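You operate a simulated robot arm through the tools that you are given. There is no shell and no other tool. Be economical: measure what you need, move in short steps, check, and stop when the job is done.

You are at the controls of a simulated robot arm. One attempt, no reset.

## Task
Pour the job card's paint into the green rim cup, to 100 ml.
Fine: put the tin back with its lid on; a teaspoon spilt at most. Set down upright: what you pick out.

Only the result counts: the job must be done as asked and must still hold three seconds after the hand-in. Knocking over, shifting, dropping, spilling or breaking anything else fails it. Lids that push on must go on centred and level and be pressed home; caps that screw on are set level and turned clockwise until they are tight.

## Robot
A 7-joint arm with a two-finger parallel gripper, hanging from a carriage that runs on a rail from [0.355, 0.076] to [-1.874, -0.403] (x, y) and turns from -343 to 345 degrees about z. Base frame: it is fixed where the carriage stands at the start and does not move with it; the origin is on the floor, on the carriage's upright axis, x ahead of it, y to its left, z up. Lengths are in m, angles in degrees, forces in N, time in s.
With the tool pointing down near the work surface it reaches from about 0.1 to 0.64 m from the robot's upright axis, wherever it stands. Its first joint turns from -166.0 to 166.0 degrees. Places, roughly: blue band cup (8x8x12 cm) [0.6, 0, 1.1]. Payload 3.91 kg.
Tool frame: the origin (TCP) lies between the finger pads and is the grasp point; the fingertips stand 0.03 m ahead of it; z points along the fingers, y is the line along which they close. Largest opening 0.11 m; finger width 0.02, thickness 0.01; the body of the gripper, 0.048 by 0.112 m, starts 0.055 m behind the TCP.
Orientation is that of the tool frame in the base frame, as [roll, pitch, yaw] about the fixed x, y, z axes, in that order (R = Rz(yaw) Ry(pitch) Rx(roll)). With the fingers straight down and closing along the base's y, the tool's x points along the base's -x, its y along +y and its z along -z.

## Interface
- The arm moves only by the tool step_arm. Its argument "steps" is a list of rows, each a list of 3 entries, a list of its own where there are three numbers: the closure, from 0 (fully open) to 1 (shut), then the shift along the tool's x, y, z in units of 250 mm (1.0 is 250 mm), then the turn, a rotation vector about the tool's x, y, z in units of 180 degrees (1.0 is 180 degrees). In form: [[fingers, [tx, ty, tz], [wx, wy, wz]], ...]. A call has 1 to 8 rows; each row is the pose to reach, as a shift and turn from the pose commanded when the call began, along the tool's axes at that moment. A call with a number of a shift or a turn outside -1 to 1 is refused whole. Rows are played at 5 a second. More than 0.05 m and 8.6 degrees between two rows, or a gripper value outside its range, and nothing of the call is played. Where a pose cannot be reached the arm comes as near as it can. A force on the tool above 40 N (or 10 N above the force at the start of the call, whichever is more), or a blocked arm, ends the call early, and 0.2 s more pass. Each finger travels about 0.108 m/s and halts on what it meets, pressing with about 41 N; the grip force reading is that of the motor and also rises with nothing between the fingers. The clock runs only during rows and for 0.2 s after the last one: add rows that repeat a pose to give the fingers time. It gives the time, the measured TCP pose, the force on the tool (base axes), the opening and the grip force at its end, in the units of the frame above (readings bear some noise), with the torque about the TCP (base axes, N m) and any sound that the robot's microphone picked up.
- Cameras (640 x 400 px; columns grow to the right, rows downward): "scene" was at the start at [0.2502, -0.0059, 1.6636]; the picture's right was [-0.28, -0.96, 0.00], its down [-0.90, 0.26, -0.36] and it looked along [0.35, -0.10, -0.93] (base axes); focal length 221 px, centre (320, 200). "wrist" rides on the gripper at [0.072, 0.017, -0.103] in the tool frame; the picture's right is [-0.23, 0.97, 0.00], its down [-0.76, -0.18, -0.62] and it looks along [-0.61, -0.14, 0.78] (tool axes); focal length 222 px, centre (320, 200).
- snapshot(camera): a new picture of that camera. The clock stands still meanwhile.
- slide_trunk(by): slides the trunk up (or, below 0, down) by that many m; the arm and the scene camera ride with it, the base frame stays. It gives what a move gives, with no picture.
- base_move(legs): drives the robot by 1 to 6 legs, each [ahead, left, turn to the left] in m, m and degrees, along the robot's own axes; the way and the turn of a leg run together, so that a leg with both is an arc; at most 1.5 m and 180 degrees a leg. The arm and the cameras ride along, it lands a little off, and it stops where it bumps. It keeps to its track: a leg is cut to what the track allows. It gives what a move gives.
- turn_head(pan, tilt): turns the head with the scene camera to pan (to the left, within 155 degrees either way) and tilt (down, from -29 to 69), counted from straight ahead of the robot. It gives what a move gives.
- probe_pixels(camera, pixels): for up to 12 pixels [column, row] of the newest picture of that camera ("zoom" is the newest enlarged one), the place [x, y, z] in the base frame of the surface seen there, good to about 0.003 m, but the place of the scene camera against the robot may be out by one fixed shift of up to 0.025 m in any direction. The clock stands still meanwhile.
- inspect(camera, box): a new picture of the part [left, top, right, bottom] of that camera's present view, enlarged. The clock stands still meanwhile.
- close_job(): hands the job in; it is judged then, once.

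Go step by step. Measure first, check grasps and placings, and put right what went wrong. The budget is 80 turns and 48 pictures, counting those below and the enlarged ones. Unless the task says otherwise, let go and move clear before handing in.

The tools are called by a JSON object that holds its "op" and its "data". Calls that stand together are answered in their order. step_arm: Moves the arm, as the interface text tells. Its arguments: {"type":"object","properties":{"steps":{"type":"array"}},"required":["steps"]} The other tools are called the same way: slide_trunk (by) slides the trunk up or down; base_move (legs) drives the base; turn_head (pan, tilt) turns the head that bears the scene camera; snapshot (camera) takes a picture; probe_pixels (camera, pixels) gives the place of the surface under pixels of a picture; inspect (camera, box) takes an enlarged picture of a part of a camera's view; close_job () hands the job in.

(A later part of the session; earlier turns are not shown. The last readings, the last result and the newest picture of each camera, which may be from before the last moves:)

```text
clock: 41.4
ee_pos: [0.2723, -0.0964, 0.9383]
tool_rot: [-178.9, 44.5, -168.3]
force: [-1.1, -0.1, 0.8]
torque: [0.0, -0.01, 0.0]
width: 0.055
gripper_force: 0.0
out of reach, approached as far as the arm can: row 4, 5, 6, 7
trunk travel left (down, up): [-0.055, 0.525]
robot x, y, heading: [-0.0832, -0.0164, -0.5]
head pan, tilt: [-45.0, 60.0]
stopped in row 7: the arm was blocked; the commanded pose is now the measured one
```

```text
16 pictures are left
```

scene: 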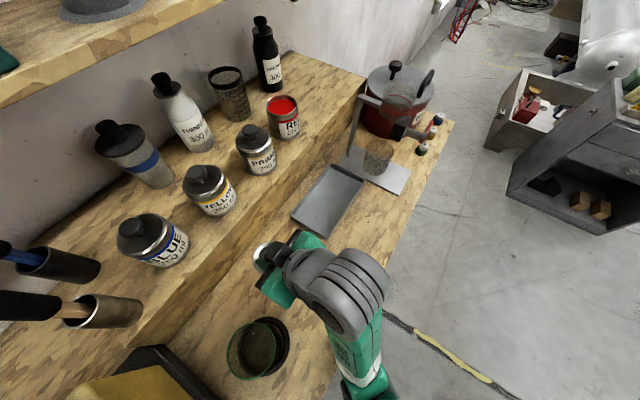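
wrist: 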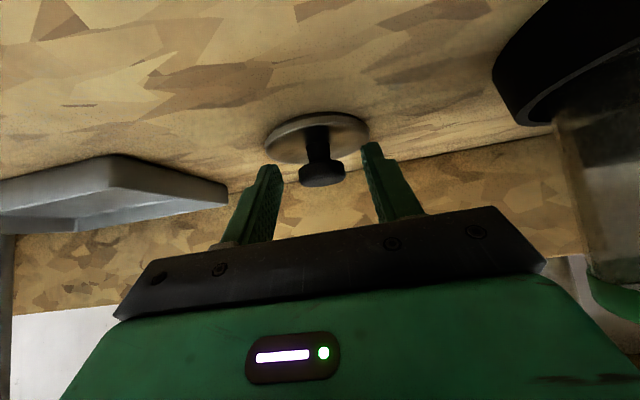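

The lid stands on the bench, released (wrist 318,140). The arm is folded, so I'll raise slightly with the trunk and back out by driving the carriage back.

{"op": "slide_trunk", "data": {"by": 0.006}}

{"op": "base_move", "data": {"legs": [[-0.088, -0.019, 0]]}}

{"op": "slide_trunk", "data": {"by": 0.1}}

{"op": "snapshot", "data": {"camera": "wrist"}}

{"op": "probe_pixels", "data": {"camera": "wrist", "pixels": [[320, 30], [320, 60], [320, 90]]}}

```text
clock: 41.9
ee_pos: [0.273, -0.0956, 0.9417]
tool_rot: [-179.1, 44.2, -168.0]
force: [0.3, 0.1, -0.3]
torque: [-0.01, 0.0, 0.02]
width: 0.0549
gripper_force: 0.1
trunk travel left (down, up): [-0.061, 0.519]
robot x, y, heading: [-0.0809, -0.0181, -0.4]
head pan, tilt: [-45.0, 60.0]
```

```text
clock: 43.0
ee_pos: [0.2213, -0.1029, 0.9535]
tool_rot: [-179.0, 46.0, -167.6]
force: [0.8, 1.0, 0.0]
torque: [0.05, 0.01, -0.01]
width: 0.055
gripper_force: 0.1
trunk travel left (down, up): [-0.061, 0.519]
robot x, y, heading: [-0.167, -0.0348, -0.1]
head pan, tilt: [-45.0, 60.0]
```

```text
clock: 44.3
ee_pos: [0.2219, -0.1019, 1.0542]
tool_rot: [-179.1, 46.0, -167.6]
force: [0.6, 0.8, 0.1]
torque: [-0.04, 0.04, -0.02]
width: 0.0551
gripper_force: 0.0
trunk travel left (down, up): [-0.161, 0.419]
robot x, y, heading: [-0.1671, -0.0342, -0.5]
head pan, tilt: [-45.0, 60.0]
```

```text
15 pictures are left
```

wrist: 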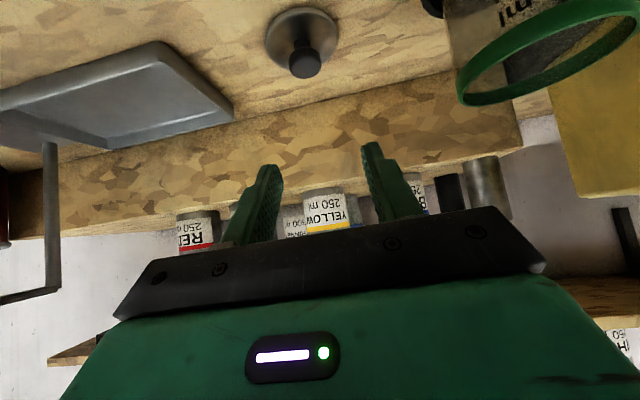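

```text
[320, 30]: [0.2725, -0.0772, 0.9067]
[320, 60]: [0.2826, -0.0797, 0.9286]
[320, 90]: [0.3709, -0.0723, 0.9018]
```

The lid stands upright on the bench (wrist 302,40) and the cup's green rim and markings show at the upper right. Measuring both in the wrist frame.

{"op": "probe_pixels", "data": {"camera": "wrist", "pixels": [[291, 62], [317, 62], [303, 55], [304, 74], [268, 42], [337, 38], [461, 90], [478, 100], [540, 88], [600, 50], [633, 5], [540, 20]]}}

{"op": "inspect", "data": {"camera": "wrist", "box": [420, 0, 640, 120]}}

```text
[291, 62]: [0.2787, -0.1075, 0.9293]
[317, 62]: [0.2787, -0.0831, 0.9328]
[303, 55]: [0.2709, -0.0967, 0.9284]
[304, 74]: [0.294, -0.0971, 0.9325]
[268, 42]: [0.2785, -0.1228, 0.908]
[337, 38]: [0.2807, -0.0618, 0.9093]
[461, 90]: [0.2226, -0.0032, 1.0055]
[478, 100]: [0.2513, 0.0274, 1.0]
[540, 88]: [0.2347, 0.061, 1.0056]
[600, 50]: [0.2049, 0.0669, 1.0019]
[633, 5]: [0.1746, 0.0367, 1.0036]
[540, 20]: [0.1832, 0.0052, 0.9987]
```

```text
2.91 times, centred on (530, 60) of wrist
```

zoom: 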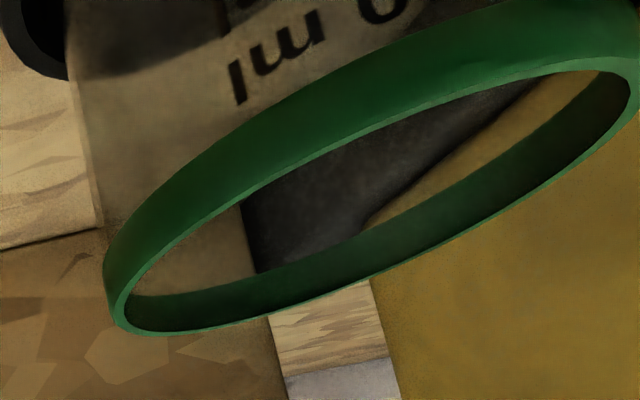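

Cup centre ≈(0.2135,0.032), rim z 1.005; lid at ≈(0.2825,-0.0955). Now measuring the pot and the grey bar near the red tin's approach path.

{"op": "probe_pixels", "data": {"camera": "wrist", "pixels": [[50, 150], [50, 220], [50, 280], [15, 297], [3, 200]]}}

{"op": "probe_pixels", "data": {"camera": "scene", "pixels": [[396, 64], [400, 80], [430, 85], [368, 98], [356, 130], [400, 103], [352, 150], [375, 75], [436, 118], [432, 70], [380, 150], [395, 175]]}}

```text
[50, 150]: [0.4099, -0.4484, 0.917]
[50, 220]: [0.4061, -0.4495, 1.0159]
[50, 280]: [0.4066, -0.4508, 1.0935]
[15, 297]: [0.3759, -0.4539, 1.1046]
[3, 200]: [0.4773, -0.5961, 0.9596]
```

```text
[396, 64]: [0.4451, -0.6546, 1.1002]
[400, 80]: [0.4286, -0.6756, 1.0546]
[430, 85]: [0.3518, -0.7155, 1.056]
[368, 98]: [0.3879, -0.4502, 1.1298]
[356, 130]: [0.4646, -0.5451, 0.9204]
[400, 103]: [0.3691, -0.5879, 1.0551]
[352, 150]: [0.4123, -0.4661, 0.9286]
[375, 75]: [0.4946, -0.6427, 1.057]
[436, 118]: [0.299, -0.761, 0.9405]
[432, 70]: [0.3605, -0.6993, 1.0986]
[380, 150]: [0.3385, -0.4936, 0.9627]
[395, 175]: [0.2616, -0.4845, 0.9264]
```

A small stand post at (0.406,-0.45), top 1.10, is what I touched; it still stands. I'll raise the trunk, drive forward to the earlier working spot and go to the pre-grasp for the red tin, well left of that post.

{"op": "slide_trunk", "data": {"by": 0.19}}

{"op": "base_move", "data": {"legs": [[0.09, 0.019, 0.3]]}}

{"op": "step_arm", "data": {"steps": [[0.3, [0.01, -0.15, 0.02], [0, -0.01, 0]], [0.15, [0.02, -0.31, 0.05], [-0.005, -0.022, 0]], [0.15, [0.04, -0.47, 0.09], [-0.005, -0.022, 0]], [0.15, [0.06, -0.63, 0.13], [-0.005, -0.022, 0]], [0.15, [0.08, -0.79, 0.18], [-0.005, -0.022, 0]], [0.15, [0.09, -0.9, 0.24], [-0.005, -0.022, 0]], [0.15, [0.09, -0.9, 0.24], [-0.005, -0.022, 0]]]}}

```text
clock: 46.4
ee_pos: [0.2218, -0.1019, 1.2437]
tool_rot: [-179.0, 46.0, -167.6]
force: [0.8, 0.2, -0.3]
torque: [-0.01, 0.01, 0.0]
width: 0.0551
gripper_force: 0.0
trunk travel left (down, up): [-0.351, 0.229]
robot x, y, heading: [-0.1668, -0.0372, -0.2]
head pan, tilt: [-45.0, 60.0]
```

```text
clock: 47.5
ee_pos: [0.3134, -0.079, 1.2439]
tool_rot: [-179.0, 46.1, -167.1]
force: [-0.3, 0.0, -0.8]
torque: [0.0, -0.01, 0.01]
width: 0.055
gripper_force: 0.1
trunk travel left (down, up): [-0.351, 0.229]
robot x, y, heading: [-0.0701, -0.0154, 0.5]
head pan, tilt: [-45.0, 60.0]
```

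```text
clock: 49.1
ee_pos: [0.3887, -0.2968, 1.187]
tool_rot: [-179.9, 50.0, -167.0]
force: [-0.8, -0.4, 0.4]
torque: [0.0, -0.02, 0.01]
width: 0.0934
gripper_force: 0.0
trunk travel left (down, up): [-0.351, 0.229]
robot x, y, heading: [-0.0797, -0.0167, 0.1]
head pan, tilt: [-45.0, 60.0]
```

On track at (0.389,-0.297,1.187). Moving to the pre-grasp 9 cm short of the tin and checking.

{"op": "step_arm", "data": {"steps": [[0.15, [0.037, -0.09, 0.176], [0, 0, 0]], [0.15, [0.075, -0.181, 0.3], [0, 0, 0]], [0.15, [0.075, -0.181, 0.352], [0, 0, 0]], [0.15, [0.075, -0.181, 0.352], [0, 0, 0]]]}}

{"op": "snapshot", "data": {"camera": "wrist"}}

```text
refused: row 1 steps farther than a row can; nothing moved
```

```text
13 pictures are left
```

wrist: 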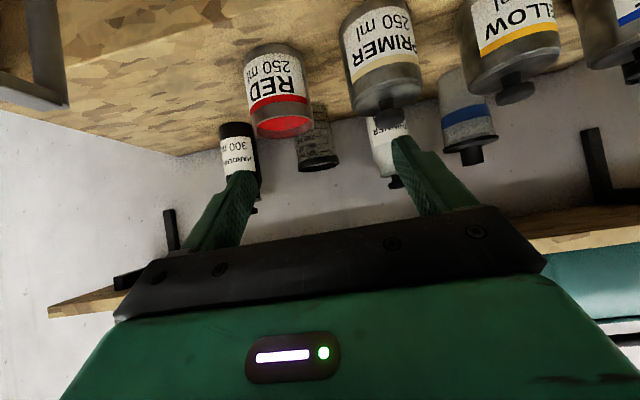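

Refused for row length; the picture still serves to re-measure the red tin (rim at wrist 282,125).

{"op": "probe_pixels", "data": {"camera": "wrist", "pixels": [[252, 128], [313, 118], [282, 112], [283, 138], [285, 128], [247, 80], [302, 72], [272, 95], [272, 50]]}}

{"op": "step_arm", "data": {"steps": [[0.15, [0.025, -0.06, 0.117], [0, 0, 0]], [0.15, [0.05, -0.12, 0.235], [0, 0, 0]], [0.15, [0.075, -0.181, 0.352], [0, 0, 0]], [0.15, [0.075, -0.181, 0.352], [0, 0, 0]]]}}

```text
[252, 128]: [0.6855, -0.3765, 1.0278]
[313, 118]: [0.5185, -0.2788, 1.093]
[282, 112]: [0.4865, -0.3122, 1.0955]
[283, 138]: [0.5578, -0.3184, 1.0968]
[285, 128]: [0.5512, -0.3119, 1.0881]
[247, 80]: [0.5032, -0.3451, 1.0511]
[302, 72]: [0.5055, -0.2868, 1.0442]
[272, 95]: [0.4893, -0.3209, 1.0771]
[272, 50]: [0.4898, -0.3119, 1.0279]
```

```text
clock: 50.1
ee_pos: [0.4528, -0.3282, 1.1175]
tool_rot: [-179.8, 50.0, -167.0]
force: [0.4, -0.1, 0.0]
torque: [-0.03, 0.0, 0.0]
width: 0.0935
gripper_force: 0.1
trunk travel left (down, up): [-0.351, 0.229]
robot x, y, heading: [-0.0762, -0.017, 0.4]
head pan, tilt: [-45.0, 60.0]
```

Tin axis confirmed at ≈(0.521,-0.314). Advancing straight in and closing on the body.

{"op": "step_arm", "data": {"steps": [[0.15, [0, 0, 0.13], [0, 0, 0]], [0.15, [0, 0, 0.26], [0, 0, 0]], [0.15, [0, 0, 0.364], [0, 0, 0]], [0.15, [0, 0, 0.364], [0, 0, 0]], [0.25, [0, 0, 0.364], [0, 0, 0]], [0.35, [0, 0, 0.364], [0, 0, 0]], [0.45, [0, 0, 0.364], [0, 0, 0]], [0.45, [0, 0, 0.364], [0, 0, 0]]]}}

{"op": "snapshot", "data": {"camera": "wrist"}}

```text
clock: 51.9
ee_pos: [0.5229, -0.3115, 1.0585]
tool_rot: [-179.7, 50.0, -166.9]
force: [0.1, -0.4, 0.9]
torque: [0.08, -0.03, -0.01]
width: 0.0716
gripper_force: 41.1
trunk travel left (down, up): [-0.351, 0.229]
robot x, y, heading: [-0.0762, -0.016, 0.5]
head pan, tilt: [-45.0, 60.0]
```

```text
12 pictures are left
```

wrist: 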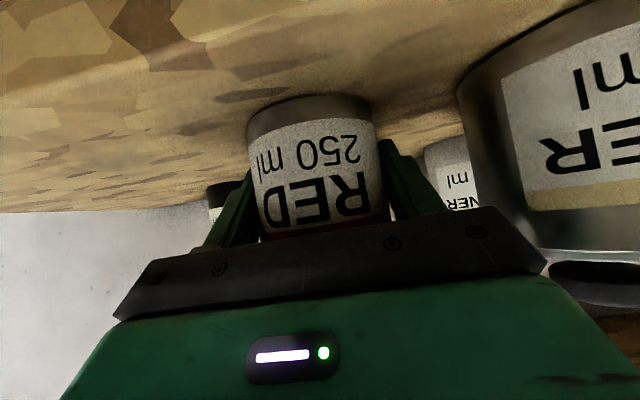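

Firm grip (41 N, 71.6 mm). Lifting the open tin gently straight up.

{"op": "step_arm", "data": {"steps": [[0.45, [-0.02, 0, -0.017], [0, 0, 0]], [0.45, [-0.061, 0, -0.051], [0, 0, 0]], [0.45, [-0.123, 0, -0.103], [0, 0, 0]], [0.45, [-0.184, 0, -0.154], [0, 0, 0]], [0.45, [-0.245, 0, -0.206], [0, 0, 0]], [0.45, [-0.306, 0, -0.257], [0, 0, 0]], [0.45, [-0.337, 0, -0.283], [0, 0, 0]], [0.45, [-0.337, 0, -0.283], [0, 0, 0]]]}}

{"op": "base_move", "data": {"legs": [[-0.05, -0.011, 0], [-0.06, -0.013, 0], [-0.06, -0.013, 0]]}}

```text
clock: 53.7
ee_pos: [0.5188, -0.3106, 1.1675]
tool_rot: [-179.9, 49.9, -167.0]
force: [0.8, 0.9, -3.8]
torque: [-0.01, 0.01, 0.01]
width: 0.0714
gripper_force: 40.8
trunk travel left (down, up): [-0.351, 0.229]
robot x, y, heading: [-0.0746, -0.0152, 0.5]
head pan, tilt: [-45.0, 60.0]
```

```text
clock: 55.8
ee_pos: [0.3521, -0.3473, 1.1683]
tool_rot: [-179.9, 49.9, -166.8]
force: [-0.3, -0.3, -2.8]
torque: [-0.02, 0.03, 0.0]
width: 0.0714
gripper_force: 41.5
trunk travel left (down, up): [-0.351, 0.229]
robot x, y, heading: [-0.2426, -0.0519, 0.3]
head pan, tilt: [-45.0, 60.0]
```

The tin hangs level (≈3.3 N). I'll move left toward the cup at safe height in gentle rows.

{"op": "step_arm", "data": {"steps": [[0.45, [0.01, 0.08, -0.01], [0, 0, 0]], [0.45, [0.02, 0.21, -0.025], [0, 0, 0]], [0.45, [0.035, 0.36, -0.042], [0, 0, 0]], [0.45, [0.05, 0.51, -0.06], [0, 0, 0]], [0.45, [0.07, 0.66, -0.08], [0, 0, 0]], [0.45, [0.085, 0.81, -0.1], [0, 0, 0]], [0.45, [0.095, 0.9, -0.11], [0, 0, 0]], [0.45, [0.095, 0.9, -0.11], [0, 0, 0]]]}}

{"op": "step_arm", "data": {"steps": [[0.45, [0.01, 0.06, -0.01], [0, 0, 0]], [0.45, [0.02, 0.16, -0.02], [0, 0, 0]], [0.45, [0.025, 0.27, -0.03], [0, 0, 0]], [0.45, [0.03, 0.35, -0.04], [0, 0, 0]], [0.45, [0.03, 0.38, -0.043], [0, 0, 0]], [0.45, [0.03, 0.38, -0.043], [0, 0, 0]]]}}

```text
clock: 57.6
ee_pos: [0.2668, -0.1337, 1.1655]
tool_rot: [-179.9, 49.9, -167.1]
force: [0.3, -0.3, -3.0]
torque: [0.0, -0.02, -0.01]
width: 0.0712
gripper_force: 41.4
trunk travel left (down, up): [-0.351, 0.229]
robot x, y, heading: [-0.243, -0.0504, 0.3]
head pan, tilt: [-45.0, 60.0]
```

```text
clock: 59.0
ee_pos: [0.2323, -0.0444, 1.168]
tool_rot: [-179.9, 49.9, -167.0]
force: [0.3, -0.7, -2.1]
torque: [0.01, -0.03, 0.01]
width: 0.0716
gripper_force: 41.0
trunk travel left (down, up): [-0.351, 0.229]
robot x, y, heading: [-0.2432, -0.0513, 0.3]
head pan, tilt: [-45.0, 60.0]
```

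Before pouring I want to read the cup's scale from the side: with this tool tilt the wrist camera looks level, so I'll back the carriage off 18 cm, lower, and view the cup.

{"op": "base_move", "data": {"legs": [[-0.088, -0.019, 0], [-0.088, -0.019, 0]]}}

{"op": "step_arm", "data": {"steps": [[0.45, [0.03, -0.04, 0.025], [0, 0, 0]], [0.45, [0.09, -0.09, 0.075], [0, 0, 0]], [0.45, [0.15, -0.15, 0.125], [0, 0, 0]], [0.45, [0.22, -0.21, 0.18], [0, 0, 0]], [0.45, [0.254, -0.24, 0.214], [0, 0, 0]], [0.45, [0.254, -0.24, 0.214], [0, 0, 0]]]}}

{"op": "snapshot", "data": {"camera": "wrist"}}

```text
clock: 60.8
ee_pos: [0.0544, -0.0821, 1.1689]
tool_rot: [-179.9, 50.0, -167.0]
force: [-0.5, -0.4, -3.5]
torque: [0.0, 0.01, 0.02]
width: 0.0715
gripper_force: 40.8
trunk travel left (down, up): [-0.351, 0.229]
robot x, y, heading: [-0.4189, -0.094, 0.3]
head pan, tilt: [-45.0, 60.0]
```

```text
clock: 62.2
ee_pos: [0.0709, -0.1382, 1.0836]
tool_rot: [-179.9, 50.0, -167.1]
force: [0.5, 0.3, -3.3]
torque: [-0.04, 0.01, 0.0]
width: 0.0715
gripper_force: 41.2
trunk travel left (down, up): [-0.351, 0.229]
robot x, y, heading: [-0.418, -0.0896, 0.4]
head pan, tilt: [-45.0, 60.0]
```

```text
11 pictures are left
```

wrist: 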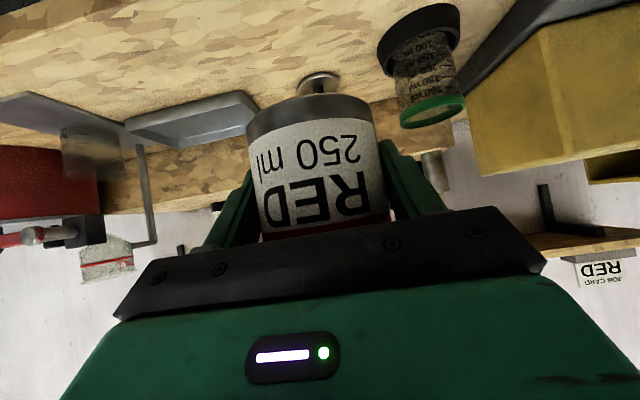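

Excellent: the cup stands at wrist (425,65) with its scale visible. Enlarging it.

{"op": "inspect", "data": {"camera": "wrist", "box": [370, 0, 480, 135]}}

```text
2.96 times, centred on (425, 68) of wrist
```

zoom: 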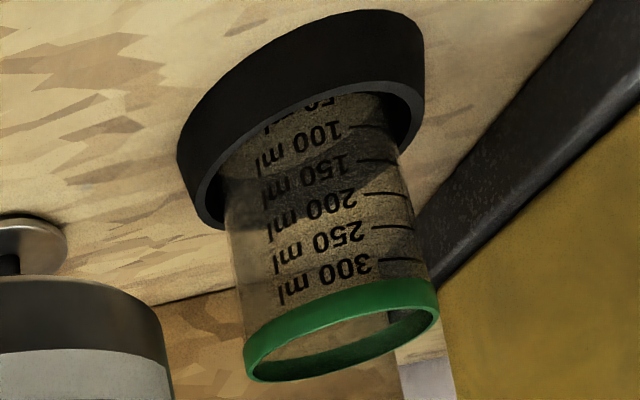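

Scale lines: 300 at zoom (390,262), 250 (395,227), 200 (383,193), 150 (378,160), 100 (365,127). Probing their heights.

{"op": "probe_pixels", "data": {"camera": "zoom", "pixels": [[395, 262], [395, 227], [380, 193], [375, 159], [365, 127], [320, 135], [315, 170], [325, 205], [328, 240], [340, 270], [300, 95], [320, 320]]}}

```text
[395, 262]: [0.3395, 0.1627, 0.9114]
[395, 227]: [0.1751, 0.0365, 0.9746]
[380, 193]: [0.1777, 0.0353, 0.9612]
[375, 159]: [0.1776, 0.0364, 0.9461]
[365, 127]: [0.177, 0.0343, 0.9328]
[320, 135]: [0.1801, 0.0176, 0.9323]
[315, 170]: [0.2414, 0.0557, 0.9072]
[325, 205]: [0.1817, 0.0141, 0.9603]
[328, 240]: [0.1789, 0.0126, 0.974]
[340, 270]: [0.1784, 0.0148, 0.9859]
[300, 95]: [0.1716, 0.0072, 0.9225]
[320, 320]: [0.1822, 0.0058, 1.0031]
```

The 100 ml line is at z=0.9328 (50 ml per 13.9 mm). Driving back to the cup and setting the tin beside it for pouring.

{"op": "base_move", "data": {"legs": [[0.088, 0.019, 0], [0.088, 0.019, 0]]}}

{"op": "turn_head", "data": {"pan": 26, "tilt": 66}}

```text
clock: 64.0
ee_pos: [0.2459, -0.101, 1.0845]
tool_rot: [-179.9, 49.9, -167.0]
force: [-0.4, -0.3, -3.7]
torque: [0.02, 0.03, -0.01]
width: 0.0713
gripper_force: 40.8
trunk travel left (down, up): [-0.351, 0.229]
robot x, y, heading: [-0.2408, -0.0539, 0.3]
head pan, tilt: [-45.0, 60.0]
```

```text
clock: 65.5
ee_pos: [0.2463, -0.1014, 1.0861]
tool_rot: [-179.9, 50.0, -166.9]
force: [-1.1, 0.0, -2.5]
torque: [0.04, 0.0, -0.02]
width: 0.0715
gripper_force: 41.3
trunk travel left (down, up): [-0.351, 0.229]
robot x, y, heading: [-0.241, -0.0541, 0.3]
head pan, tilt: [26.0, 66.0]
```

Now slide left 9 cm to the pouring position and look from the head.

{"op": "step_arm", "data": {"steps": [[0.45, [0.002, 0.06, -0.002], [0, 0, 0]], [0.45, [0.004, 0.16, -0.004], [0, 0, 0]], [0.45, [0.005, 0.26, -0.006], [0, 0, 0]], [0.45, [0.005, 0.34, -0.006], [0, 0, 0]], [0.45, [0.005, 0.36, -0.006], [0, 0, 0]], [0.45, [0.005, 0.36, -0.006], [0, 0, 0]]]}}

{"op": "snapshot", "data": {"camera": "scene"}}

```text
clock: 66.9
ee_pos: [0.2234, -0.0162, 1.0865]
tool_rot: [-180.0, 49.8, -167.1]
force: [0.1, -0.6, -3.2]
torque: [-0.02, 0.02, 0.03]
width: 0.0717
gripper_force: 41.0
trunk travel left (down, up): [-0.351, 0.229]
robot x, y, heading: [-0.2436, -0.0521, 0.5]
head pan, tilt: [26.0, 66.0]
```

```text
9 pictures are left
```

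scene: 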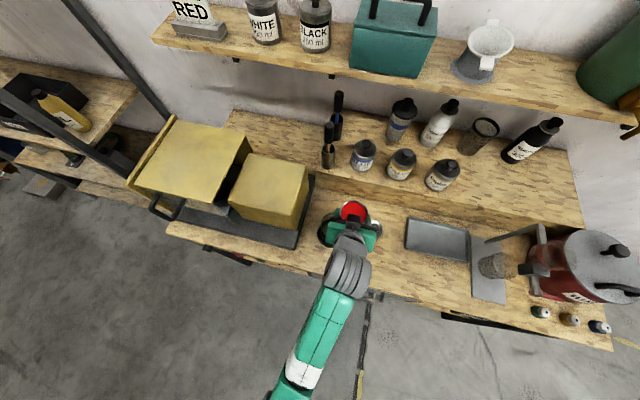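

The tin (red at 354,211) is just right of the cup (335,226). Probing tin paint, tin rim, cup rim and floor in this view.

{"op": "probe_pixels", "data": {"camera": "scene", "pixels": [[354, 213], [350, 210], [358, 207], [354, 218], [341, 212], [366, 212], [332, 225], [336, 230], [325, 235], [333, 215], [320, 225], [338, 240]]}}

{"op": "inspect", "data": {"camera": "scene", "box": [300, 190, 400, 260]}}

```text
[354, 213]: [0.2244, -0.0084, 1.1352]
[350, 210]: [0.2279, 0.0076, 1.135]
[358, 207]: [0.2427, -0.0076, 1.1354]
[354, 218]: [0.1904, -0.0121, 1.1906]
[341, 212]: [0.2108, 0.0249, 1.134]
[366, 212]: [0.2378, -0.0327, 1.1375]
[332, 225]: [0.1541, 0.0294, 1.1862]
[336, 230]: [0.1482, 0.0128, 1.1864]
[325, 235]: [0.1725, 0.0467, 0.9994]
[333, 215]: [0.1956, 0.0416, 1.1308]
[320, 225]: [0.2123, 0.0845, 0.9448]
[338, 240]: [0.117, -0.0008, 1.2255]
```

```text
5.71 times, centred on (350, 225) of scene
```

zoom: 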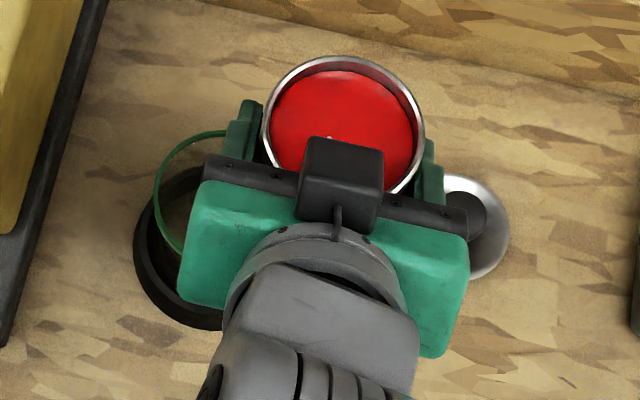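

The tin's mouth is lined up so its left lip will sit over the cup centre; the paint is about 1 cm below the rim. I'll tilt left slowly to 32° and read the weight.

{"op": "step_arm", "data": {"steps": [[0.45, [0, 0, 0], [0.0179, 0, -0.0213]], [0.45, [0, 0, 0], [0.0357, 0, -0.0426]], [0.45, [0, 0, 0], [0.0571, 0, -0.0681]], [0.45, [0, 0, 0], [0.0786, 0, -0.0936]], [0.45, [0, 0, 0], [0.0964, 0, -0.1149]], [0.45, [0, 0, 0], [0.1143, 0, -0.1362]], [0.45, [0, 0, 0], [0.1143, 0, -0.1362]], [0.45, [0, 0, 0], [0.1143, 0, -0.1362]]]}}

{"op": "inspect", "data": {"camera": "scene", "box": [300, 190, 400, 260]}}

```text
clock: 68.7
ee_pos: [0.2237, -0.0144, 1.0853]
tool_rot: [-135.7, 40.4, -134.8]
force: [0.9, -0.4, -2.4]
torque: [0.0, -0.02, 0.03]
width: 0.0716
gripper_force: 40.8
trunk travel left (down, up): [-0.351, 0.229]
robot x, y, heading: [-0.2467, -0.0522, 0.5]
head pan, tilt: [26.0, 66.0]
```

```text
5.71 times, centred on (350, 225) of scene
```

zoom: 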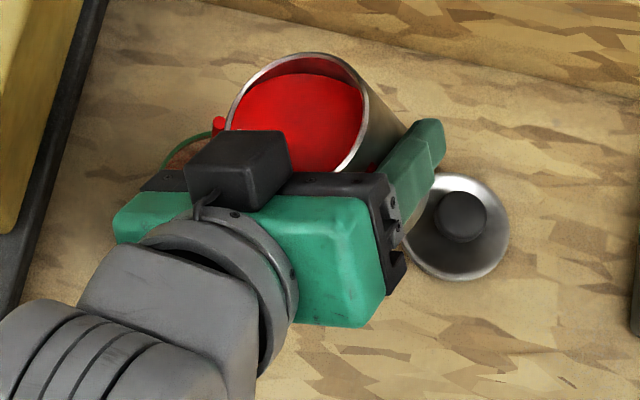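

Paint is streaming from the lip (zoom 218,122) toward the cup. Geometry bounds this tilt to well under 100 ml, so I'll hold 0.8 s, then right the tin.

{"op": "step_arm", "data": {"steps": [[0.45, [0, 0, 0], [0, 0, 0]], [0.45, [0, 0, 0], [0, 0, 0]], [0.45, [0, 0, 0], [0, 0, 0]], [0.45, [0, 0, 0], [0, 0, 0]], [0.45, [0, 0, 0], [-0.0286, 0, 0.034]], [0.45, [0, 0, 0], [-0.0572, 0, 0.0681]], [0.45, [0, 0, 0], [-0.0857, 0, 0.1021]], [0.45, [0, 0, 0], [-0.1143, 0, 0.1362]]]}}

{"op": "step_arm", "data": {"steps": [[0.45, [0, 0, 0], [0, 0, 0]], [0.45, [0, -0.1, 0], [0, 0, 0]], [0.45, [0, -0.22, 0], [0, 0, 0]], [0.45, [0, -0.34, 0], [0, 0, 0]], [0.45, [0, -0.44, 0], [0, 0, 0]], [0.45, [0, -0.44, 0], [0, 0, 0]]]}}

{"op": "inspect", "data": {"camera": "scene", "box": [300, 190, 400, 260]}}

{"op": "probe_pixels", "data": {"camera": "zoom", "pixels": [[205, 200], [190, 220], [220, 180], [205, 240], [205, 130], [156, 200], [180, 200], [230, 200], [200, 170], [340, 60]]}}

```text
clock: 70.5
ee_pos: [0.2241, -0.0143, 1.0855]
tool_rot: [179.9, 49.9, -167.1]
force: [-0.7, 0.3, -2.9]
torque: [0.01, -0.03, 0.02]
width: 0.0714
gripper_force: 41.5
trunk travel left (down, up): [-0.351, 0.229]
robot x, y, heading: [-0.2458, -0.0504, 0.3]
head pan, tilt: [26.0, 66.0]
```

```text
clock: 71.9
ee_pos: [0.2479, -0.121, 1.0855]
tool_rot: [-179.9, 49.9, -167.0]
force: [0.1, -0.1, -2.7]
torque: [0.01, 0.02, 0.01]
width: 0.0715
gripper_force: 41.2
trunk travel left (down, up): [-0.351, 0.229]
robot x, y, heading: [-0.2414, -0.052, 0.5]
head pan, tilt: [26.0, 66.0]
```

```text
5.71 times, centred on (350, 225) of scene
```

zoom: 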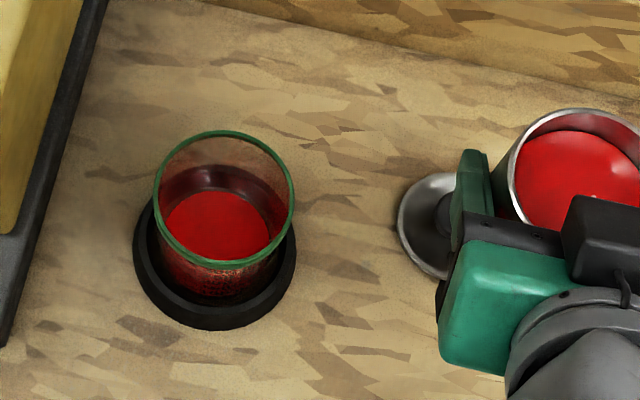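

```text
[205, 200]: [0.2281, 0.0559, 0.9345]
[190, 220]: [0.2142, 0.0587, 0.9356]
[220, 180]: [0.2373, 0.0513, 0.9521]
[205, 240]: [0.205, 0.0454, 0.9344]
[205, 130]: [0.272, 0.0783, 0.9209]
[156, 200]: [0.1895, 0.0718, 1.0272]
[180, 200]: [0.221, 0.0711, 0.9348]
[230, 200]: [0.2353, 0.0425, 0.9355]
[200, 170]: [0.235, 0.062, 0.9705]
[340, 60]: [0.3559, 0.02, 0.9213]
```

No spill visible; paint surface reads 0.935 vs floor-zero 0.926 (scene frame), i.e. about 32 ml. Next pour: tilt to 44°, expected total ≈73 ml, then measure again.

{"op": "step_arm", "data": {"steps": [[0.45, [0, 0.1, 0], [0, 0, 0]], [0.45, [0, 0.22, 0], [0, 0, 0]], [0.45, [0, 0.34, 0], [0, 0, 0]], [0.45, [0, 0.44, 0], [0, 0, 0]], [0.45, [0, 0.44, 0], [0, 0, 0]]]}}

{"op": "step_arm", "data": {"steps": [[0.45, [0, 0, 0], [0.0286, 0, -0.034]], [0.45, [0, 0, 0], [0.0571, 0, -0.0681]], [0.45, [0, 0, 0], [0.0857, 0, -0.1022]], [0.45, [0, 0, 0], [0.1143, 0, -0.1362]], [0.45, [0, 0, 0], [0.1357, 0, -0.1618]], [0.45, [0, 0, 0], [0.1571, 0, -0.1873]], [0.45, [0, 0, 0], [0.1571, 0, -0.1873]], [0.45, [0, 0, 0], [0.1571, 0, -0.1873]]]}}

{"op": "step_arm", "data": {"steps": [[0.45, [0, 0, 0], [0, 0, 0]], [0.45, [0, 0, 0], [0, 0, 0]], [0.45, [0, 0, 0], [-0.0286, 0, 0.034]], [0.45, [0, 0, 0], [-0.0571, 0, 0.0681]], [0.45, [0, 0, 0], [-0.0857, 0, 0.1022]], [0.45, [0, 0, 0], [-0.1143, 0, 0.1362]], [0.45, [0, 0, 0], [-0.1357, 0, 0.1618]], [0.45, [0, 0, 0], [-0.1571, 0, 0.1873]]]}}

{"op": "step_arm", "data": {"steps": [[0.45, [0, 0, 0], [0, 0, 0]], [0.45, [0, -0.1, 0], [0, 0, 0]], [0.45, [0, -0.22, 0], [0, 0, 0]], [0.45, [0, -0.34, 0], [0, 0, 0]], [0.45, [0, -0.44, 0], [0, 0, 0]], [0.45, [0, -0.44, 0], [0, 0, 0]]]}}

{"op": "inspect", "data": {"camera": "scene", "box": [300, 190, 400, 260]}}

{"op": "probe_pixels", "data": {"camera": "zoom", "pixels": [[205, 200], [190, 220], [205, 215], [205, 235], [220, 205], [195, 200], [180, 205], [230, 210], [225, 225], [340, 60], [120, 150], [300, 350]]}}

```text
clock: 73.1
ee_pos: [0.2224, -0.0141, 1.0844]
tool_rot: [-179.9, 49.9, -166.9]
force: [0.2, 0.1, -3.6]
torque: [0.01, 0.02, 0.01]
width: 0.0714
gripper_force: 40.8
trunk travel left (down, up): [-0.351, 0.229]
robot x, y, heading: [-0.2439, -0.0509, 0.3]
head pan, tilt: [26.0, 66.0]
```

```text
clock: 74.9
ee_pos: [0.2247, -0.0146, 1.0848]
tool_rot: [-123.5, 33.3, -127.4]
force: [-0.1, -0.2, -1.0]
torque: [0.04, -0.03, 0.01]
width: 0.0716
gripper_force: 40.8
trunk travel left (down, up): [-0.351, 0.229]
robot x, y, heading: [-0.2432, -0.0501, 0.3]
head pan, tilt: [26.0, 66.0]
```

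```text
clock: 76.7
ee_pos: [0.2246, -0.014, 1.0848]
tool_rot: [179.9, 49.9, -167.1]
force: [-0.5, 0.2, -2.8]
torque: [-0.01, 0.0, 0.01]
width: 0.0715
gripper_force: 41.1
trunk travel left (down, up): [-0.351, 0.229]
robot x, y, heading: [-0.244, -0.0521, 0.5]
head pan, tilt: [26.0, 66.0]
```

```text
clock: 78.1
ee_pos: [0.25, -0.1198, 1.0884]
tool_rot: [-179.9, 49.9, -167.0]
force: [-0.3, -0.4, -2.0]
torque: [-0.02, -0.03, 0.0]
width: 0.0714
gripper_force: 41.3
trunk travel left (down, up): [-0.351, 0.229]
robot x, y, heading: [-0.2445, -0.0507, 0.3]
head pan, tilt: [26.0, 66.0]
```

```text
5.71 times, centred on (350, 225) of scene
```

zoom: 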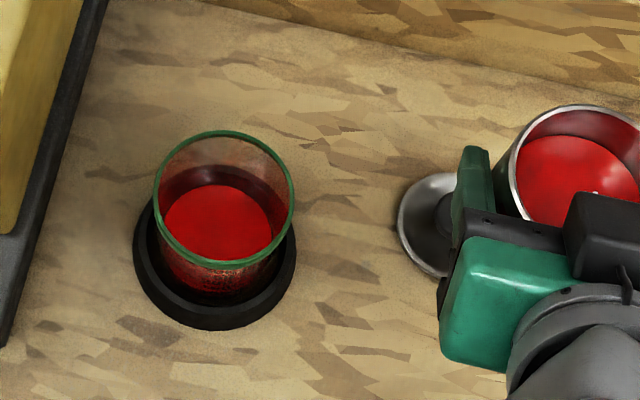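

```text
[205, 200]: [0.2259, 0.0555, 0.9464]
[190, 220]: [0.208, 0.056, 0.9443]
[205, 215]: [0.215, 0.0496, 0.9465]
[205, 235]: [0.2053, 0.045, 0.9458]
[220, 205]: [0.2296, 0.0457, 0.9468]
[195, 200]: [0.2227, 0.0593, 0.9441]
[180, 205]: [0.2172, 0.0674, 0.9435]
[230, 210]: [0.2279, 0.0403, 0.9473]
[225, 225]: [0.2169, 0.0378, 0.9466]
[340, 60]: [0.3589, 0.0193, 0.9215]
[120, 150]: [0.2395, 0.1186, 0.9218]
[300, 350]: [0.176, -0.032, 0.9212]
```

Level now ≈24.2 mm above the bench vs. 33 mm for the 100 ml line: about 69 ml, matching the tilt model. A tilt of 50.5° should bring it to about 99 ml.

{"op": "step_arm", "data": {"steps": [[0.45, [0, 0.1, 0], [0, 0, 0]], [0.45, [0, 0.22, 0], [0, 0, 0]], [0.45, [0, 0.34, 0], [0, 0, 0]], [0.45, [0, 0.44, 0], [0, 0, 0]], [0.45, [0, 0.44, 0], [0, 0, 0]]]}}

{"op": "step_arm", "data": {"steps": [[0.45, [0, 0, 0], [0.0286, 0, -0.034]], [0.45, [0, 0, 0], [0.0571, 0, -0.0681]], [0.45, [0, 0, 0], [0.0857, 0, -0.1022]], [0.45, [0, 0, 0], [0.1143, 0, -0.1362]], [0.45, [0, 0, 0], [0.1428, 0, -0.1702]], [0.45, [0, 0, 0], [0.1642, 0, -0.1958]], [0.45, [0, 0, 0], [0.1803, 0, -0.2149]], [0.45, [0, 0, 0], [0.1803, 0, -0.2149]]]}}

{"op": "step_arm", "data": {"steps": [[0.45, [0, 0, 0], [0, 0, 0]], [0.45, [0, 0, 0], [0, 0, 0]], [0.45, [0, 0, 0], [-0.0286, 0, 0.034]], [0.45, [0, 0, 0], [-0.0571, 0, 0.0681]], [0.45, [0, 0, 0], [-0.0857, 0, 0.1022]], [0.45, [0, 0, 0], [-0.1143, 0, 0.1362]], [0.45, [0, 0, 0], [-0.1428, 0, 0.1702]]]}}

{"op": "step_arm", "data": {"steps": [[0.45, [0, 0, 0], [-0.0215, 0, 0.0256]], [0.45, [0, 0, 0], [-0.0375, 0, 0.0447]], [0.45, [0, 0, 0], [-0.0375, 0, 0.0447]]]}}

{"op": "step_arm", "data": {"steps": [[0.45, [0, 0, 0], [0, 0, 0]], [0.45, [0, -0.1, 0], [0, 0, 0]], [0.45, [0, -0.22, 0], [0, 0, 0]], [0.45, [0, -0.34, 0], [0, 0, 0]], [0.45, [0, -0.44, 0], [0, 0, 0]], [0.45, [0, -0.44, 0], [0, 0, 0]]]}}

{"op": "inspect", "data": {"camera": "scene", "box": [300, 190, 400, 260]}}

{"op": "probe_pixels", "data": {"camera": "zoom", "pixels": [[205, 200], [190, 220], [205, 215], [205, 235], [220, 205], [195, 200], [180, 205], [230, 210], [225, 225], [340, 60], [120, 150], [300, 350]]}}

```text
clock: 79.3
ee_pos: [0.2239, -0.0129, 1.0851]
tool_rot: [-179.9, 49.9, -167.0]
force: [0.1, 0.6, -2.6]
torque: [0.03, 0.0, -0.01]
width: 0.0713
gripper_force: 41.2
trunk travel left (down, up): [-0.351, 0.229]
robot x, y, heading: [-0.2421, -0.0503, 0.5]
head pan, tilt: [26.0, 66.0]
```

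```text
clock: 81.1
ee_pos: [0.2249, -0.0138, 1.0856]
tool_rot: [-117.8, 29.0, -124.3]
force: [0.8, 0.4, -1.8]
torque: [0.0, 0.01, 0.04]
width: 0.0714
gripper_force: 40.9
trunk travel left (down, up): [-0.351, 0.229]
robot x, y, heading: [-0.242, -0.054, 0.5]
head pan, tilt: [26.0, 66.0]
```

```text
clock: 82.7
ee_pos: [0.2223, -0.0144, 1.0842]
tool_rot: [-164.0, 48.8, -155.0]
force: [0.0, 0.1, -2.2]
torque: [0.0, -0.01, -0.04]
width: 0.0712
gripper_force: 40.9
trunk travel left (down, up): [-0.351, 0.229]
robot x, y, heading: [-0.2443, -0.0537, 0.3]
head pan, tilt: [26.0, 66.0]
```

```text
clock: 83.5
ee_pos: [0.2242, -0.0151, 1.0847]
tool_rot: [-180.0, 49.9, -167.1]
force: [0.0, 0.3, -1.7]
torque: [0.01, -0.03, 0.0]
width: 0.0716
gripper_force: 41.2
trunk travel left (down, up): [-0.351, 0.229]
robot x, y, heading: [-0.2451, -0.0487, 0.6]
head pan, tilt: [26.0, 66.0]
```

```text
clock: 84.9
ee_pos: [0.2484, -0.122, 1.0837]
tool_rot: [-180.0, 50.0, -167.0]
force: [-0.1, -0.8, -2.6]
torque: [-0.02, 0.06, 0.0]
width: 0.0715
gripper_force: 40.4
trunk travel left (down, up): [-0.351, 0.229]
robot x, y, heading: [-0.2448, -0.0545, 0.4]
head pan, tilt: [26.0, 66.0]
```

```text
5.71 times, centred on (350, 225) of scene
```

zoom: 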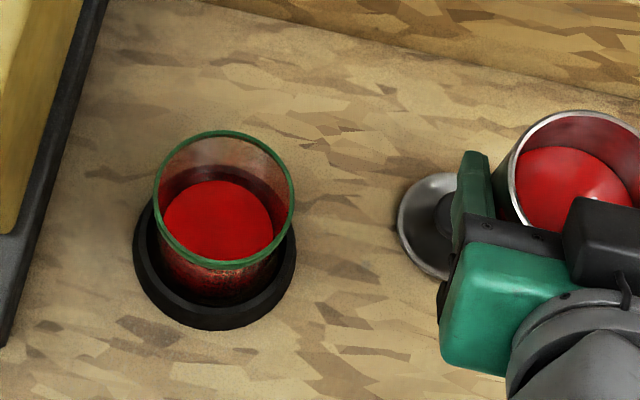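

```text
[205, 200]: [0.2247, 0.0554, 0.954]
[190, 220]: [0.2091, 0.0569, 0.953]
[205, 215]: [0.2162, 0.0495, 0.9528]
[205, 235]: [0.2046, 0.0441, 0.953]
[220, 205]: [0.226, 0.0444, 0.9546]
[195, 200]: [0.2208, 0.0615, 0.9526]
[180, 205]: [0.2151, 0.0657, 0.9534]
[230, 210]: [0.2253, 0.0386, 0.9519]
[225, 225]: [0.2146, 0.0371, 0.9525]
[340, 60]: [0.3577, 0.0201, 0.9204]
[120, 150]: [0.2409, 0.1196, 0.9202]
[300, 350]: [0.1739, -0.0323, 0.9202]
```

Level is 32.8 mm above the bench against 33.0 for the line: ~99 ml, no spill seen. Now take the tin back: raise, then move right.

{"op": "step_arm", "data": {"steps": [[0.45, [-0.06, 0, -0.05], [0, 0, 0]], [0.45, [-0.13, 0, -0.11], [0, 0, 0]], [0.45, [-0.2, 0, -0.168], [0, 0, 0]], [0.45, [-0.257, 0, -0.216], [0, 0, 0]], [0.45, [-0.257, 0, -0.216], [0, 0, 0]]]}}

{"op": "step_arm", "data": {"steps": [[0.45, [-0.01, -0.08, 0.012], [0, 0, 0]], [0.45, [-0.03, -0.23, 0.036], [0, 0, 0]], [0.45, [-0.05, -0.39, 0.06], [0, 0, 0]], [0.45, [-0.075, -0.55, 0.09], [0, 0, 0]], [0.45, [-0.1, -0.71, 0.12], [0, 0, 0]], [0.45, [-0.12, -0.87, 0.143], [0, 0, 0]], [0.45, [-0.13, -0.97, 0.155], [0, 0, 0]], [0.45, [-0.13, -0.97, 0.155], [0, 0, 0]]]}}

{"op": "base_move", "data": {"legs": [[0.055, 0.012, 0], [0.055, 0.012, 0], [0.055, 0.012, 0]]}}

```text
clock: 86.1
ee_pos: [0.2478, -0.1229, 1.166]
tool_rot: [-179.9, 49.9, -166.9]
force: [-1.0, -0.4, -2.2]
torque: [0.01, -0.01, 0.01]
width: 0.0713
gripper_force: 41.2
trunk travel left (down, up): [-0.351, 0.229]
robot x, y, heading: [-0.2435, -0.0527, 0.3]
head pan, tilt: [26.0, 66.0]
```

```text
clock: 87.9
ee_pos: [0.352, -0.3482, 1.1696]
tool_rot: [-179.9, 49.9, -167.1]
force: [0.0, 0.0, -2.8]
torque: [-0.01, 0.0, 0.03]
width: 0.0714
gripper_force: 40.5
trunk travel left (down, up): [-0.351, 0.229]
robot x, y, heading: [-0.2406, -0.0464, 0.3]
head pan, tilt: [26.0, 66.0]
```

```text
clock: 89.9
ee_pos: [0.518, -0.3123, 1.1687]
tool_rot: [-180.0, 49.8, -167.0]
force: [1.0, -0.3, -2.4]
torque: [0.02, 0.0, -0.02]
width: 0.0713
gripper_force: 40.1
trunk travel left (down, up): [-0.351, 0.229]
robot x, y, heading: [-0.0735, -0.0168, 0.4]
head pan, tilt: [26.0, 66.0]
```

Back over the tin's place within 2 mm. Lowering, slowing at the end.

{"op": "step_arm", "data": {"steps": [[0.45, [0.05, 0, 0.042], [0, 0, 0]], [0.45, [0.12, 0, 0.1], [0, 0, 0]], [0.45, [0.19, 0, 0.16], [0, 0, 0]], [0.45, [0.25, 0, 0.21], [0, 0, 0]], [0.45, [0.295, 0, 0.248], [0, 0, 0]], [0.45, [0.322, 0, 0.27], [0, 0, 0]], [0.45, [0.332, 0, 0.279], [0, 0, 0]], [0.45, [0.332, 0, 0.279], [0, 0, 0]]]}}

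{"op": "step_arm", "data": {"steps": [[0.45, [0.003, 0, 0.0025], [0, 0, 0]], [0.45, [0.006, 0, 0.005], [0, 0, 0]], [0.45, [0.006, 0, 0.005], [0, 0, 0]]]}}

```text
clock: 91.7
ee_pos: [0.5189, -0.3129, 1.06]
tool_rot: [-179.9, 50.1, -167.0]
force: [-1.7, 0.6, 2.6]
torque: [0.18, -0.07, 0.06]
width: 0.0712
gripper_force: 41.1
trunk travel left (down, up): [-0.351, 0.229]
robot x, y, heading: [-0.0794, -0.0166, 0.3]
head pan, tilt: [26.0, 66.0]
```

```text
clock: 92.5
ee_pos: [0.5187, -0.3127, 1.06]
tool_rot: [-179.8, 50.2, -166.9]
force: [-8.9, 3.5, 20.5]
torque: [0.68, 0.2, 0.2]
width: 0.0714
gripper_force: 41.3
trunk travel left (down, up): [-0.351, 0.229]
robot x, y, heading: [-0.0714, -0.0178, 0.4]
head pan, tilt: [26.0, 66.0]
```

The tin is down on the step (20 N). Ease off, open, and back out along the tool axis.

{"op": "step_arm", "data": {"steps": [[0.45, [-0.005, 0, -0.004], [0, 0, 0]], [0.35, [-0.005, 0, -0.004], [0, 0, 0]], [0.25, [-0.005, 0, -0.004], [0, 0, 0]], [0.15, [-0.005, 0, -0.004], [0, 0, 0]], [0.15, [-0.005, 0, -0.004], [0, 0, 0]], [0.15, [-0.005, 0, -0.1], [0, 0, 0]], [0.15, [-0.005, 0, -0.26], [0, 0, 0]], [0.15, [-0.005, 0, -0.4], [0, 0, 0]]]}}

{"op": "snapshot", "data": {"camera": "wrist"}}

{"op": "probe_pixels", "data": {"camera": "wrist", "pixels": [[285, 90], [350, 85], [320, 75], [320, 110], [320, 60], [320, 120], [320, 130], [320, 140], [320, 150], [320, 40]]}}

```text
clock: 94.3
ee_pos: [0.4448, -0.3266, 1.1241]
tool_rot: [-179.9, 49.9, -167.1]
force: [0.6, -0.7, 0.2]
torque: [-0.02, 0.0, 0.04]
width: 0.0935
gripper_force: 0.0
trunk travel left (down, up): [-0.351, 0.229]
robot x, y, heading: [-0.075, -0.0184, 0.4]
head pan, tilt: [26.0, 66.0]
```

```text
3 pictures are left
```

wrist: 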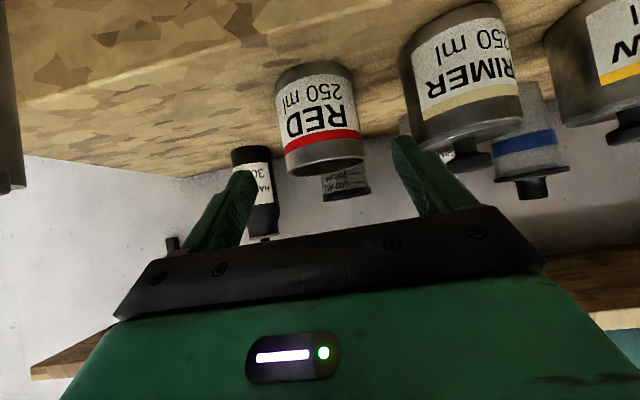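

```text
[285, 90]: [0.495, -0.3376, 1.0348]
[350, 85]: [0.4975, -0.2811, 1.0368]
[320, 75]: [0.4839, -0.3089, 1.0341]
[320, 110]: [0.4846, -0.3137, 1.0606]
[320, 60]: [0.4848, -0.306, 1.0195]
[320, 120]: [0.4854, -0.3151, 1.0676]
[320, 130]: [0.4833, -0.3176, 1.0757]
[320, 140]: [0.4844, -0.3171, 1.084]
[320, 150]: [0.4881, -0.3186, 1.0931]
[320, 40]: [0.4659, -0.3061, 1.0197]
```

The tin stands upright in its place. Probing its rim to centre the lid later.

{"op": "probe_pixels", "data": {"camera": "wrist", "pixels": [[289, 163], [290, 166], [361, 158], [360, 154], [325, 156], [325, 162], [325, 170], [325, 174], [300, 172], [350, 168], [277, 100], [354, 100]]}}

```text
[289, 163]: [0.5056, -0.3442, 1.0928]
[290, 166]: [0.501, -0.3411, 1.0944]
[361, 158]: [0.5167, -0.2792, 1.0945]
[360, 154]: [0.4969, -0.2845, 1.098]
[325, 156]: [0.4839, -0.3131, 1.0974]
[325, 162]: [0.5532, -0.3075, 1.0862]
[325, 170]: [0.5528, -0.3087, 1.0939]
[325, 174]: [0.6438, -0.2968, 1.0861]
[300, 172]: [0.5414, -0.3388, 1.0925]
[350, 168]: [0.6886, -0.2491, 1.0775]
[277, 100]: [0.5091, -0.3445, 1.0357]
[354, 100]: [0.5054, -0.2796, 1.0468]
```

Rim centre ≈(0.5185,-0.3125). Now fetch the lid: rise, drive back, and move over the lid with the tool at 45°.

{"op": "step_arm", "data": {"steps": [[0.3, [-0.06, 0, -0.1], [0, 0, 0]], [0.5, [-0.13, 0, -0.154], [0, 0, 0]], [0.5, [-0.184, 0, -0.18], [0, 0.0278, 0]], [0.5, [-0.184, 0, -0.18], [0, 0.0278, 0]]]}}

{"op": "base_move", "data": {"legs": [[-0.165, -0.036, 0]]}}

```text
clock: 95.3
ee_pos: [0.4407, -0.329, 1.1877]
tool_rot: [-179.9, 44.9, -167.1]
force: [0.4, -0.4, 0.0]
torque: [0.02, -0.02, -0.02]
width: 0.0549
gripper_force: 0.1
trunk travel left (down, up): [-0.351, 0.229]
robot x, y, heading: [-0.0776, -0.0118, 0.4]
head pan, tilt: [26.0, 66.0]
```

```text
clock: 96.8
ee_pos: [0.2747, -0.3626, 1.1875]
tool_rot: [-179.9, 44.9, -167.0]
force: [0.5, 0.3, -0.5]
torque: [-0.03, 0.0, -0.02]
width: 0.0552
gripper_force: 0.0
trunk travel left (down, up): [-0.351, 0.229]
robot x, y, heading: [-0.2407, -0.0498, 0.4]
head pan, tilt: [26.0, 66.0]
```

Moving over the lid.

{"op": "step_arm", "data": {"steps": [[0.5, [0.028, 0.141, 0.075], [0, 0, 0]], [0.5, [0.056, 0.283, 0.15], [0, 0, 0]], [0.5, [0.085, 0.424, 0.225], [0, 0, 0]], [0.5, [0.113, 0.566, 0.3], [0, 0, 0]], [0.5, [0.141, 0.707, 0.374], [0, 0, 0]], [0.5, [0.17, 0.849, 0.45], [0, 0, 0]], [0.5, [0.198, 0.99, 0.524], [0, 0, 0]], [0.5, [0.198, 0.99, 0.524], [0, 0, 0]]]}}

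{"op": "snapshot", "data": {"camera": "wrist"}}

```text
clock: 98.6
ee_pos: [0.276, -0.1058, 1.0578]
tool_rot: [-179.9, 44.9, -167.0]
force: [-0.4, 0.0, -0.3]
torque: [0.0, 0.01, 0.02]
width: 0.055
gripper_force: 0.1
trunk travel left (down, up): [-0.351, 0.229]
robot x, y, heading: [-0.2394, -0.0524, 0.3]
head pan, tilt: [26.0, 66.0]
```

```text
2 pictures are left
```

wrist: 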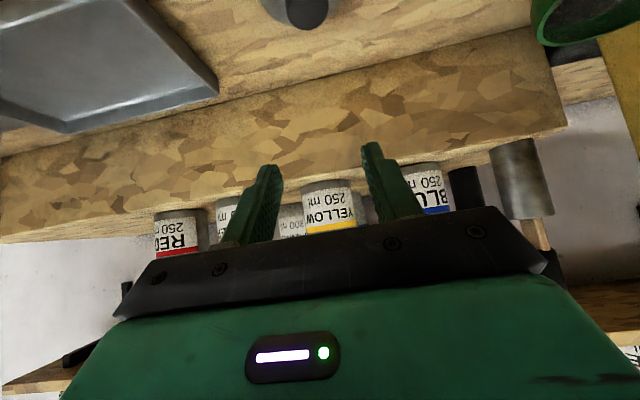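

The lid knob shows at the top (wrist 305,12). Probing it and the cup rim.

{"op": "probe_pixels", "data": {"camera": "wrist", "pixels": [[305, 12], [288, 10], [327, 8], [305, 25], [305, 3], [262, 2], [343, 2]]}}

```text
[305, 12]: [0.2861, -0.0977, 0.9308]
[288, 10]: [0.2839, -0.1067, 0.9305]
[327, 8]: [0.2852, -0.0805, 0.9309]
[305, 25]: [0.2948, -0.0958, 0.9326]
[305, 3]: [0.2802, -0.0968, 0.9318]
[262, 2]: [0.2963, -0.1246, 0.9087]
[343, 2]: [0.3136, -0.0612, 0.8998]
```

Knob centre ≈(0.283,-0.094). Descending onto it and closing.

{"op": "step_arm", "data": {"steps": [[0.5, [0.06, 0.04, 0.055], [0, 0, 0]], [0.5, [0.16, 0.04, 0.155], [0, 0, 0]], [0.5, [0.25, 0.04, 0.243], [0, 0, 0]], [0.5, [0.31, 0.04, 0.302], [0, 0, 0]], [0.5, [0.332, 0.04, 0.324], [0, 0, 0]], [0.5, [0.332, 0.04, 0.324], [0, 0, 0]]]}}

```text
clock: 100.0
ee_pos: [0.2712, -0.1003, 0.9424]
tool_rot: [-179.9, 44.9, -167.1]
force: [0.2, -1.0, 0.2]
torque: [0.0, 0.02, -0.06]
width: 0.0549
gripper_force: 0.0
trunk travel left (down, up): [-0.351, 0.229]
robot x, y, heading: [-0.2433, -0.0483, 0.4]
head pan, tilt: [26.0, 66.0]
```

Close on the knob (the pads will self-centre), then lift a little.

{"op": "step_arm", "data": {"steps": [[0.5, [0, 0.008, 0], [0, 0, 0]], [0.6, [0, 0.008, 0], [0, 0, 0]], [0.68, [0, 0.008, 0], [0, 0, 0]], [0.74, [0, 0.008, 0], [0, 0, 0]], [0.85, [0, 0.008, 0], [0, 0, 0]], [0.85, [0, 0.008, 0], [0, 0, 0]]]}}

{"op": "step_arm", "data": {"steps": [[0.85, [-0.02, 0, -0.02], [0, 0, 0]], [0.85, [-0.08, 0, -0.08], [0, 0, 0]], [0.85, [-0.18, 0, -0.18], [0, 0, 0]], [0.85, [-0.3, 0, -0.3], [0, 0, 0]], [0.85, [-0.42, 0, -0.42], [0, 0, 0]], [0.85, [-0.54, 0, -0.54], [0, 0, 0]], [0.85, [-0.66, 0, -0.66], [0, 0, 0]], [0.85, [-0.7, 0, -0.7], [0, 0, 0]]]}}

```text
clock: 101.4
ee_pos: [0.2717, -0.0973, 0.9436]
tool_rot: [-179.9, 45.0, -167.0]
force: [-0.3, 0.8, 0.1]
torque: [-0.01, 0.01, 0.03]
width: 0.0279
gripper_force: 40.8
trunk travel left (down, up): [-0.351, 0.229]
robot x, y, heading: [-0.241, -0.0521, 0.3]
head pan, tilt: [26.0, 66.0]
```

```text
clock: 103.2
ee_pos: [0.2756, -0.0961, 1.1934]
tool_rot: [-179.9, 44.9, -167.0]
force: [-0.1, 0.2, -0.8]
torque: [-0.02, -0.01, 0.01]
width: 0.0281
gripper_force: 41.2
trunk travel left (down, up): [-0.351, 0.229]
robot x, y, heading: [-0.2438, -0.0502, 0.4]
head pan, tilt: [26.0, 66.0]
```

Lid held (28 mm, as before) and lifted. Carrying it right and then forward to above the tin.

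{"op": "step_arm", "data": {"steps": [[0.85, [0, -0.12, 0], [0, 0, 0]], [0.85, [0, -0.26, 0], [0, 0, 0]], [0.85, [0, -0.41, 0], [0, 0, 0]], [0.85, [-0.01, -0.56, 0.01], [0, 0, 0]], [0.85, [-0.015, -0.71, 0.015], [0, 0, 0]], [0.85, [-0.018, -0.86, 0.018], [0, 0, 0]], [0.85, [-0.018, -0.99, 0.018], [0, 0, 0]], [0.85, [-0.018, -0.99, 0.018], [0, 0, 0]]]}}

{"op": "base_move", "data": {"legs": [[0.165, 0.036, 0]]}}

```text
clock: 105.0
ee_pos: [0.3357, -0.3384, 1.1925]
tool_rot: [-179.9, 45.0, -166.9]
force: [-0.1, -0.2, -0.2]
torque: [0.01, 0.01, 0.02]
width: 0.028
gripper_force: 41.0
trunk travel left (down, up): [-0.351, 0.229]
robot x, y, heading: [-0.2416, -0.0534, 0.4]
head pan, tilt: [26.0, 66.0]
```

```text
clock: 106.5
ee_pos: [0.5005, -0.3048, 1.192]
tool_rot: [-180.0, 44.9, -167.2]
force: [0.3, 0.2, 0.0]
torque: [0.01, -0.03, 0.01]
width: 0.0276
gripper_force: 41.2
trunk travel left (down, up): [-0.351, 0.229]
robot x, y, heading: [-0.074, -0.0167, -0.1]
head pan, tilt: [26.0, 66.0]
```

Fine move to 1.5 cm above the rim, then a picture to verify alignment.

{"op": "step_arm", "data": {"steps": [[0.85, [0.03, -0.03, 0.04], [0, 0, 0]], [0.85, [0.07, -0.046, 0.09], [0, 0, 0]], [0.85, [0.093, -0.046, 0.116], [0, 0, 0]], [0.85, [0.093, -0.046, 0.116], [0, 0, 0]]]}}

{"op": "inspect", "data": {"camera": "wrist", "box": [240, 50, 400, 200]}}

```text
clock: 107.5
ee_pos: [0.5079, -0.314, 1.1555]
tool_rot: [-180.0, 44.9, -167.2]
force: [-0.1, -0.3, -0.9]
torque: [-0.02, 0.0, 0.01]
width: 0.0277
gripper_force: 40.9
trunk travel left (down, up): [-0.351, 0.229]
robot x, y, heading: [-0.0736, -0.0148, 0.2]
head pan, tilt: [26.0, 66.0]
```

```text
2.67 times, centred on (320, 125) of wrist
```

zoom: 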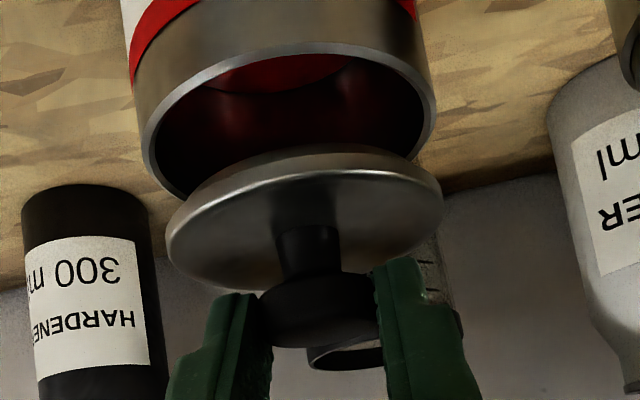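

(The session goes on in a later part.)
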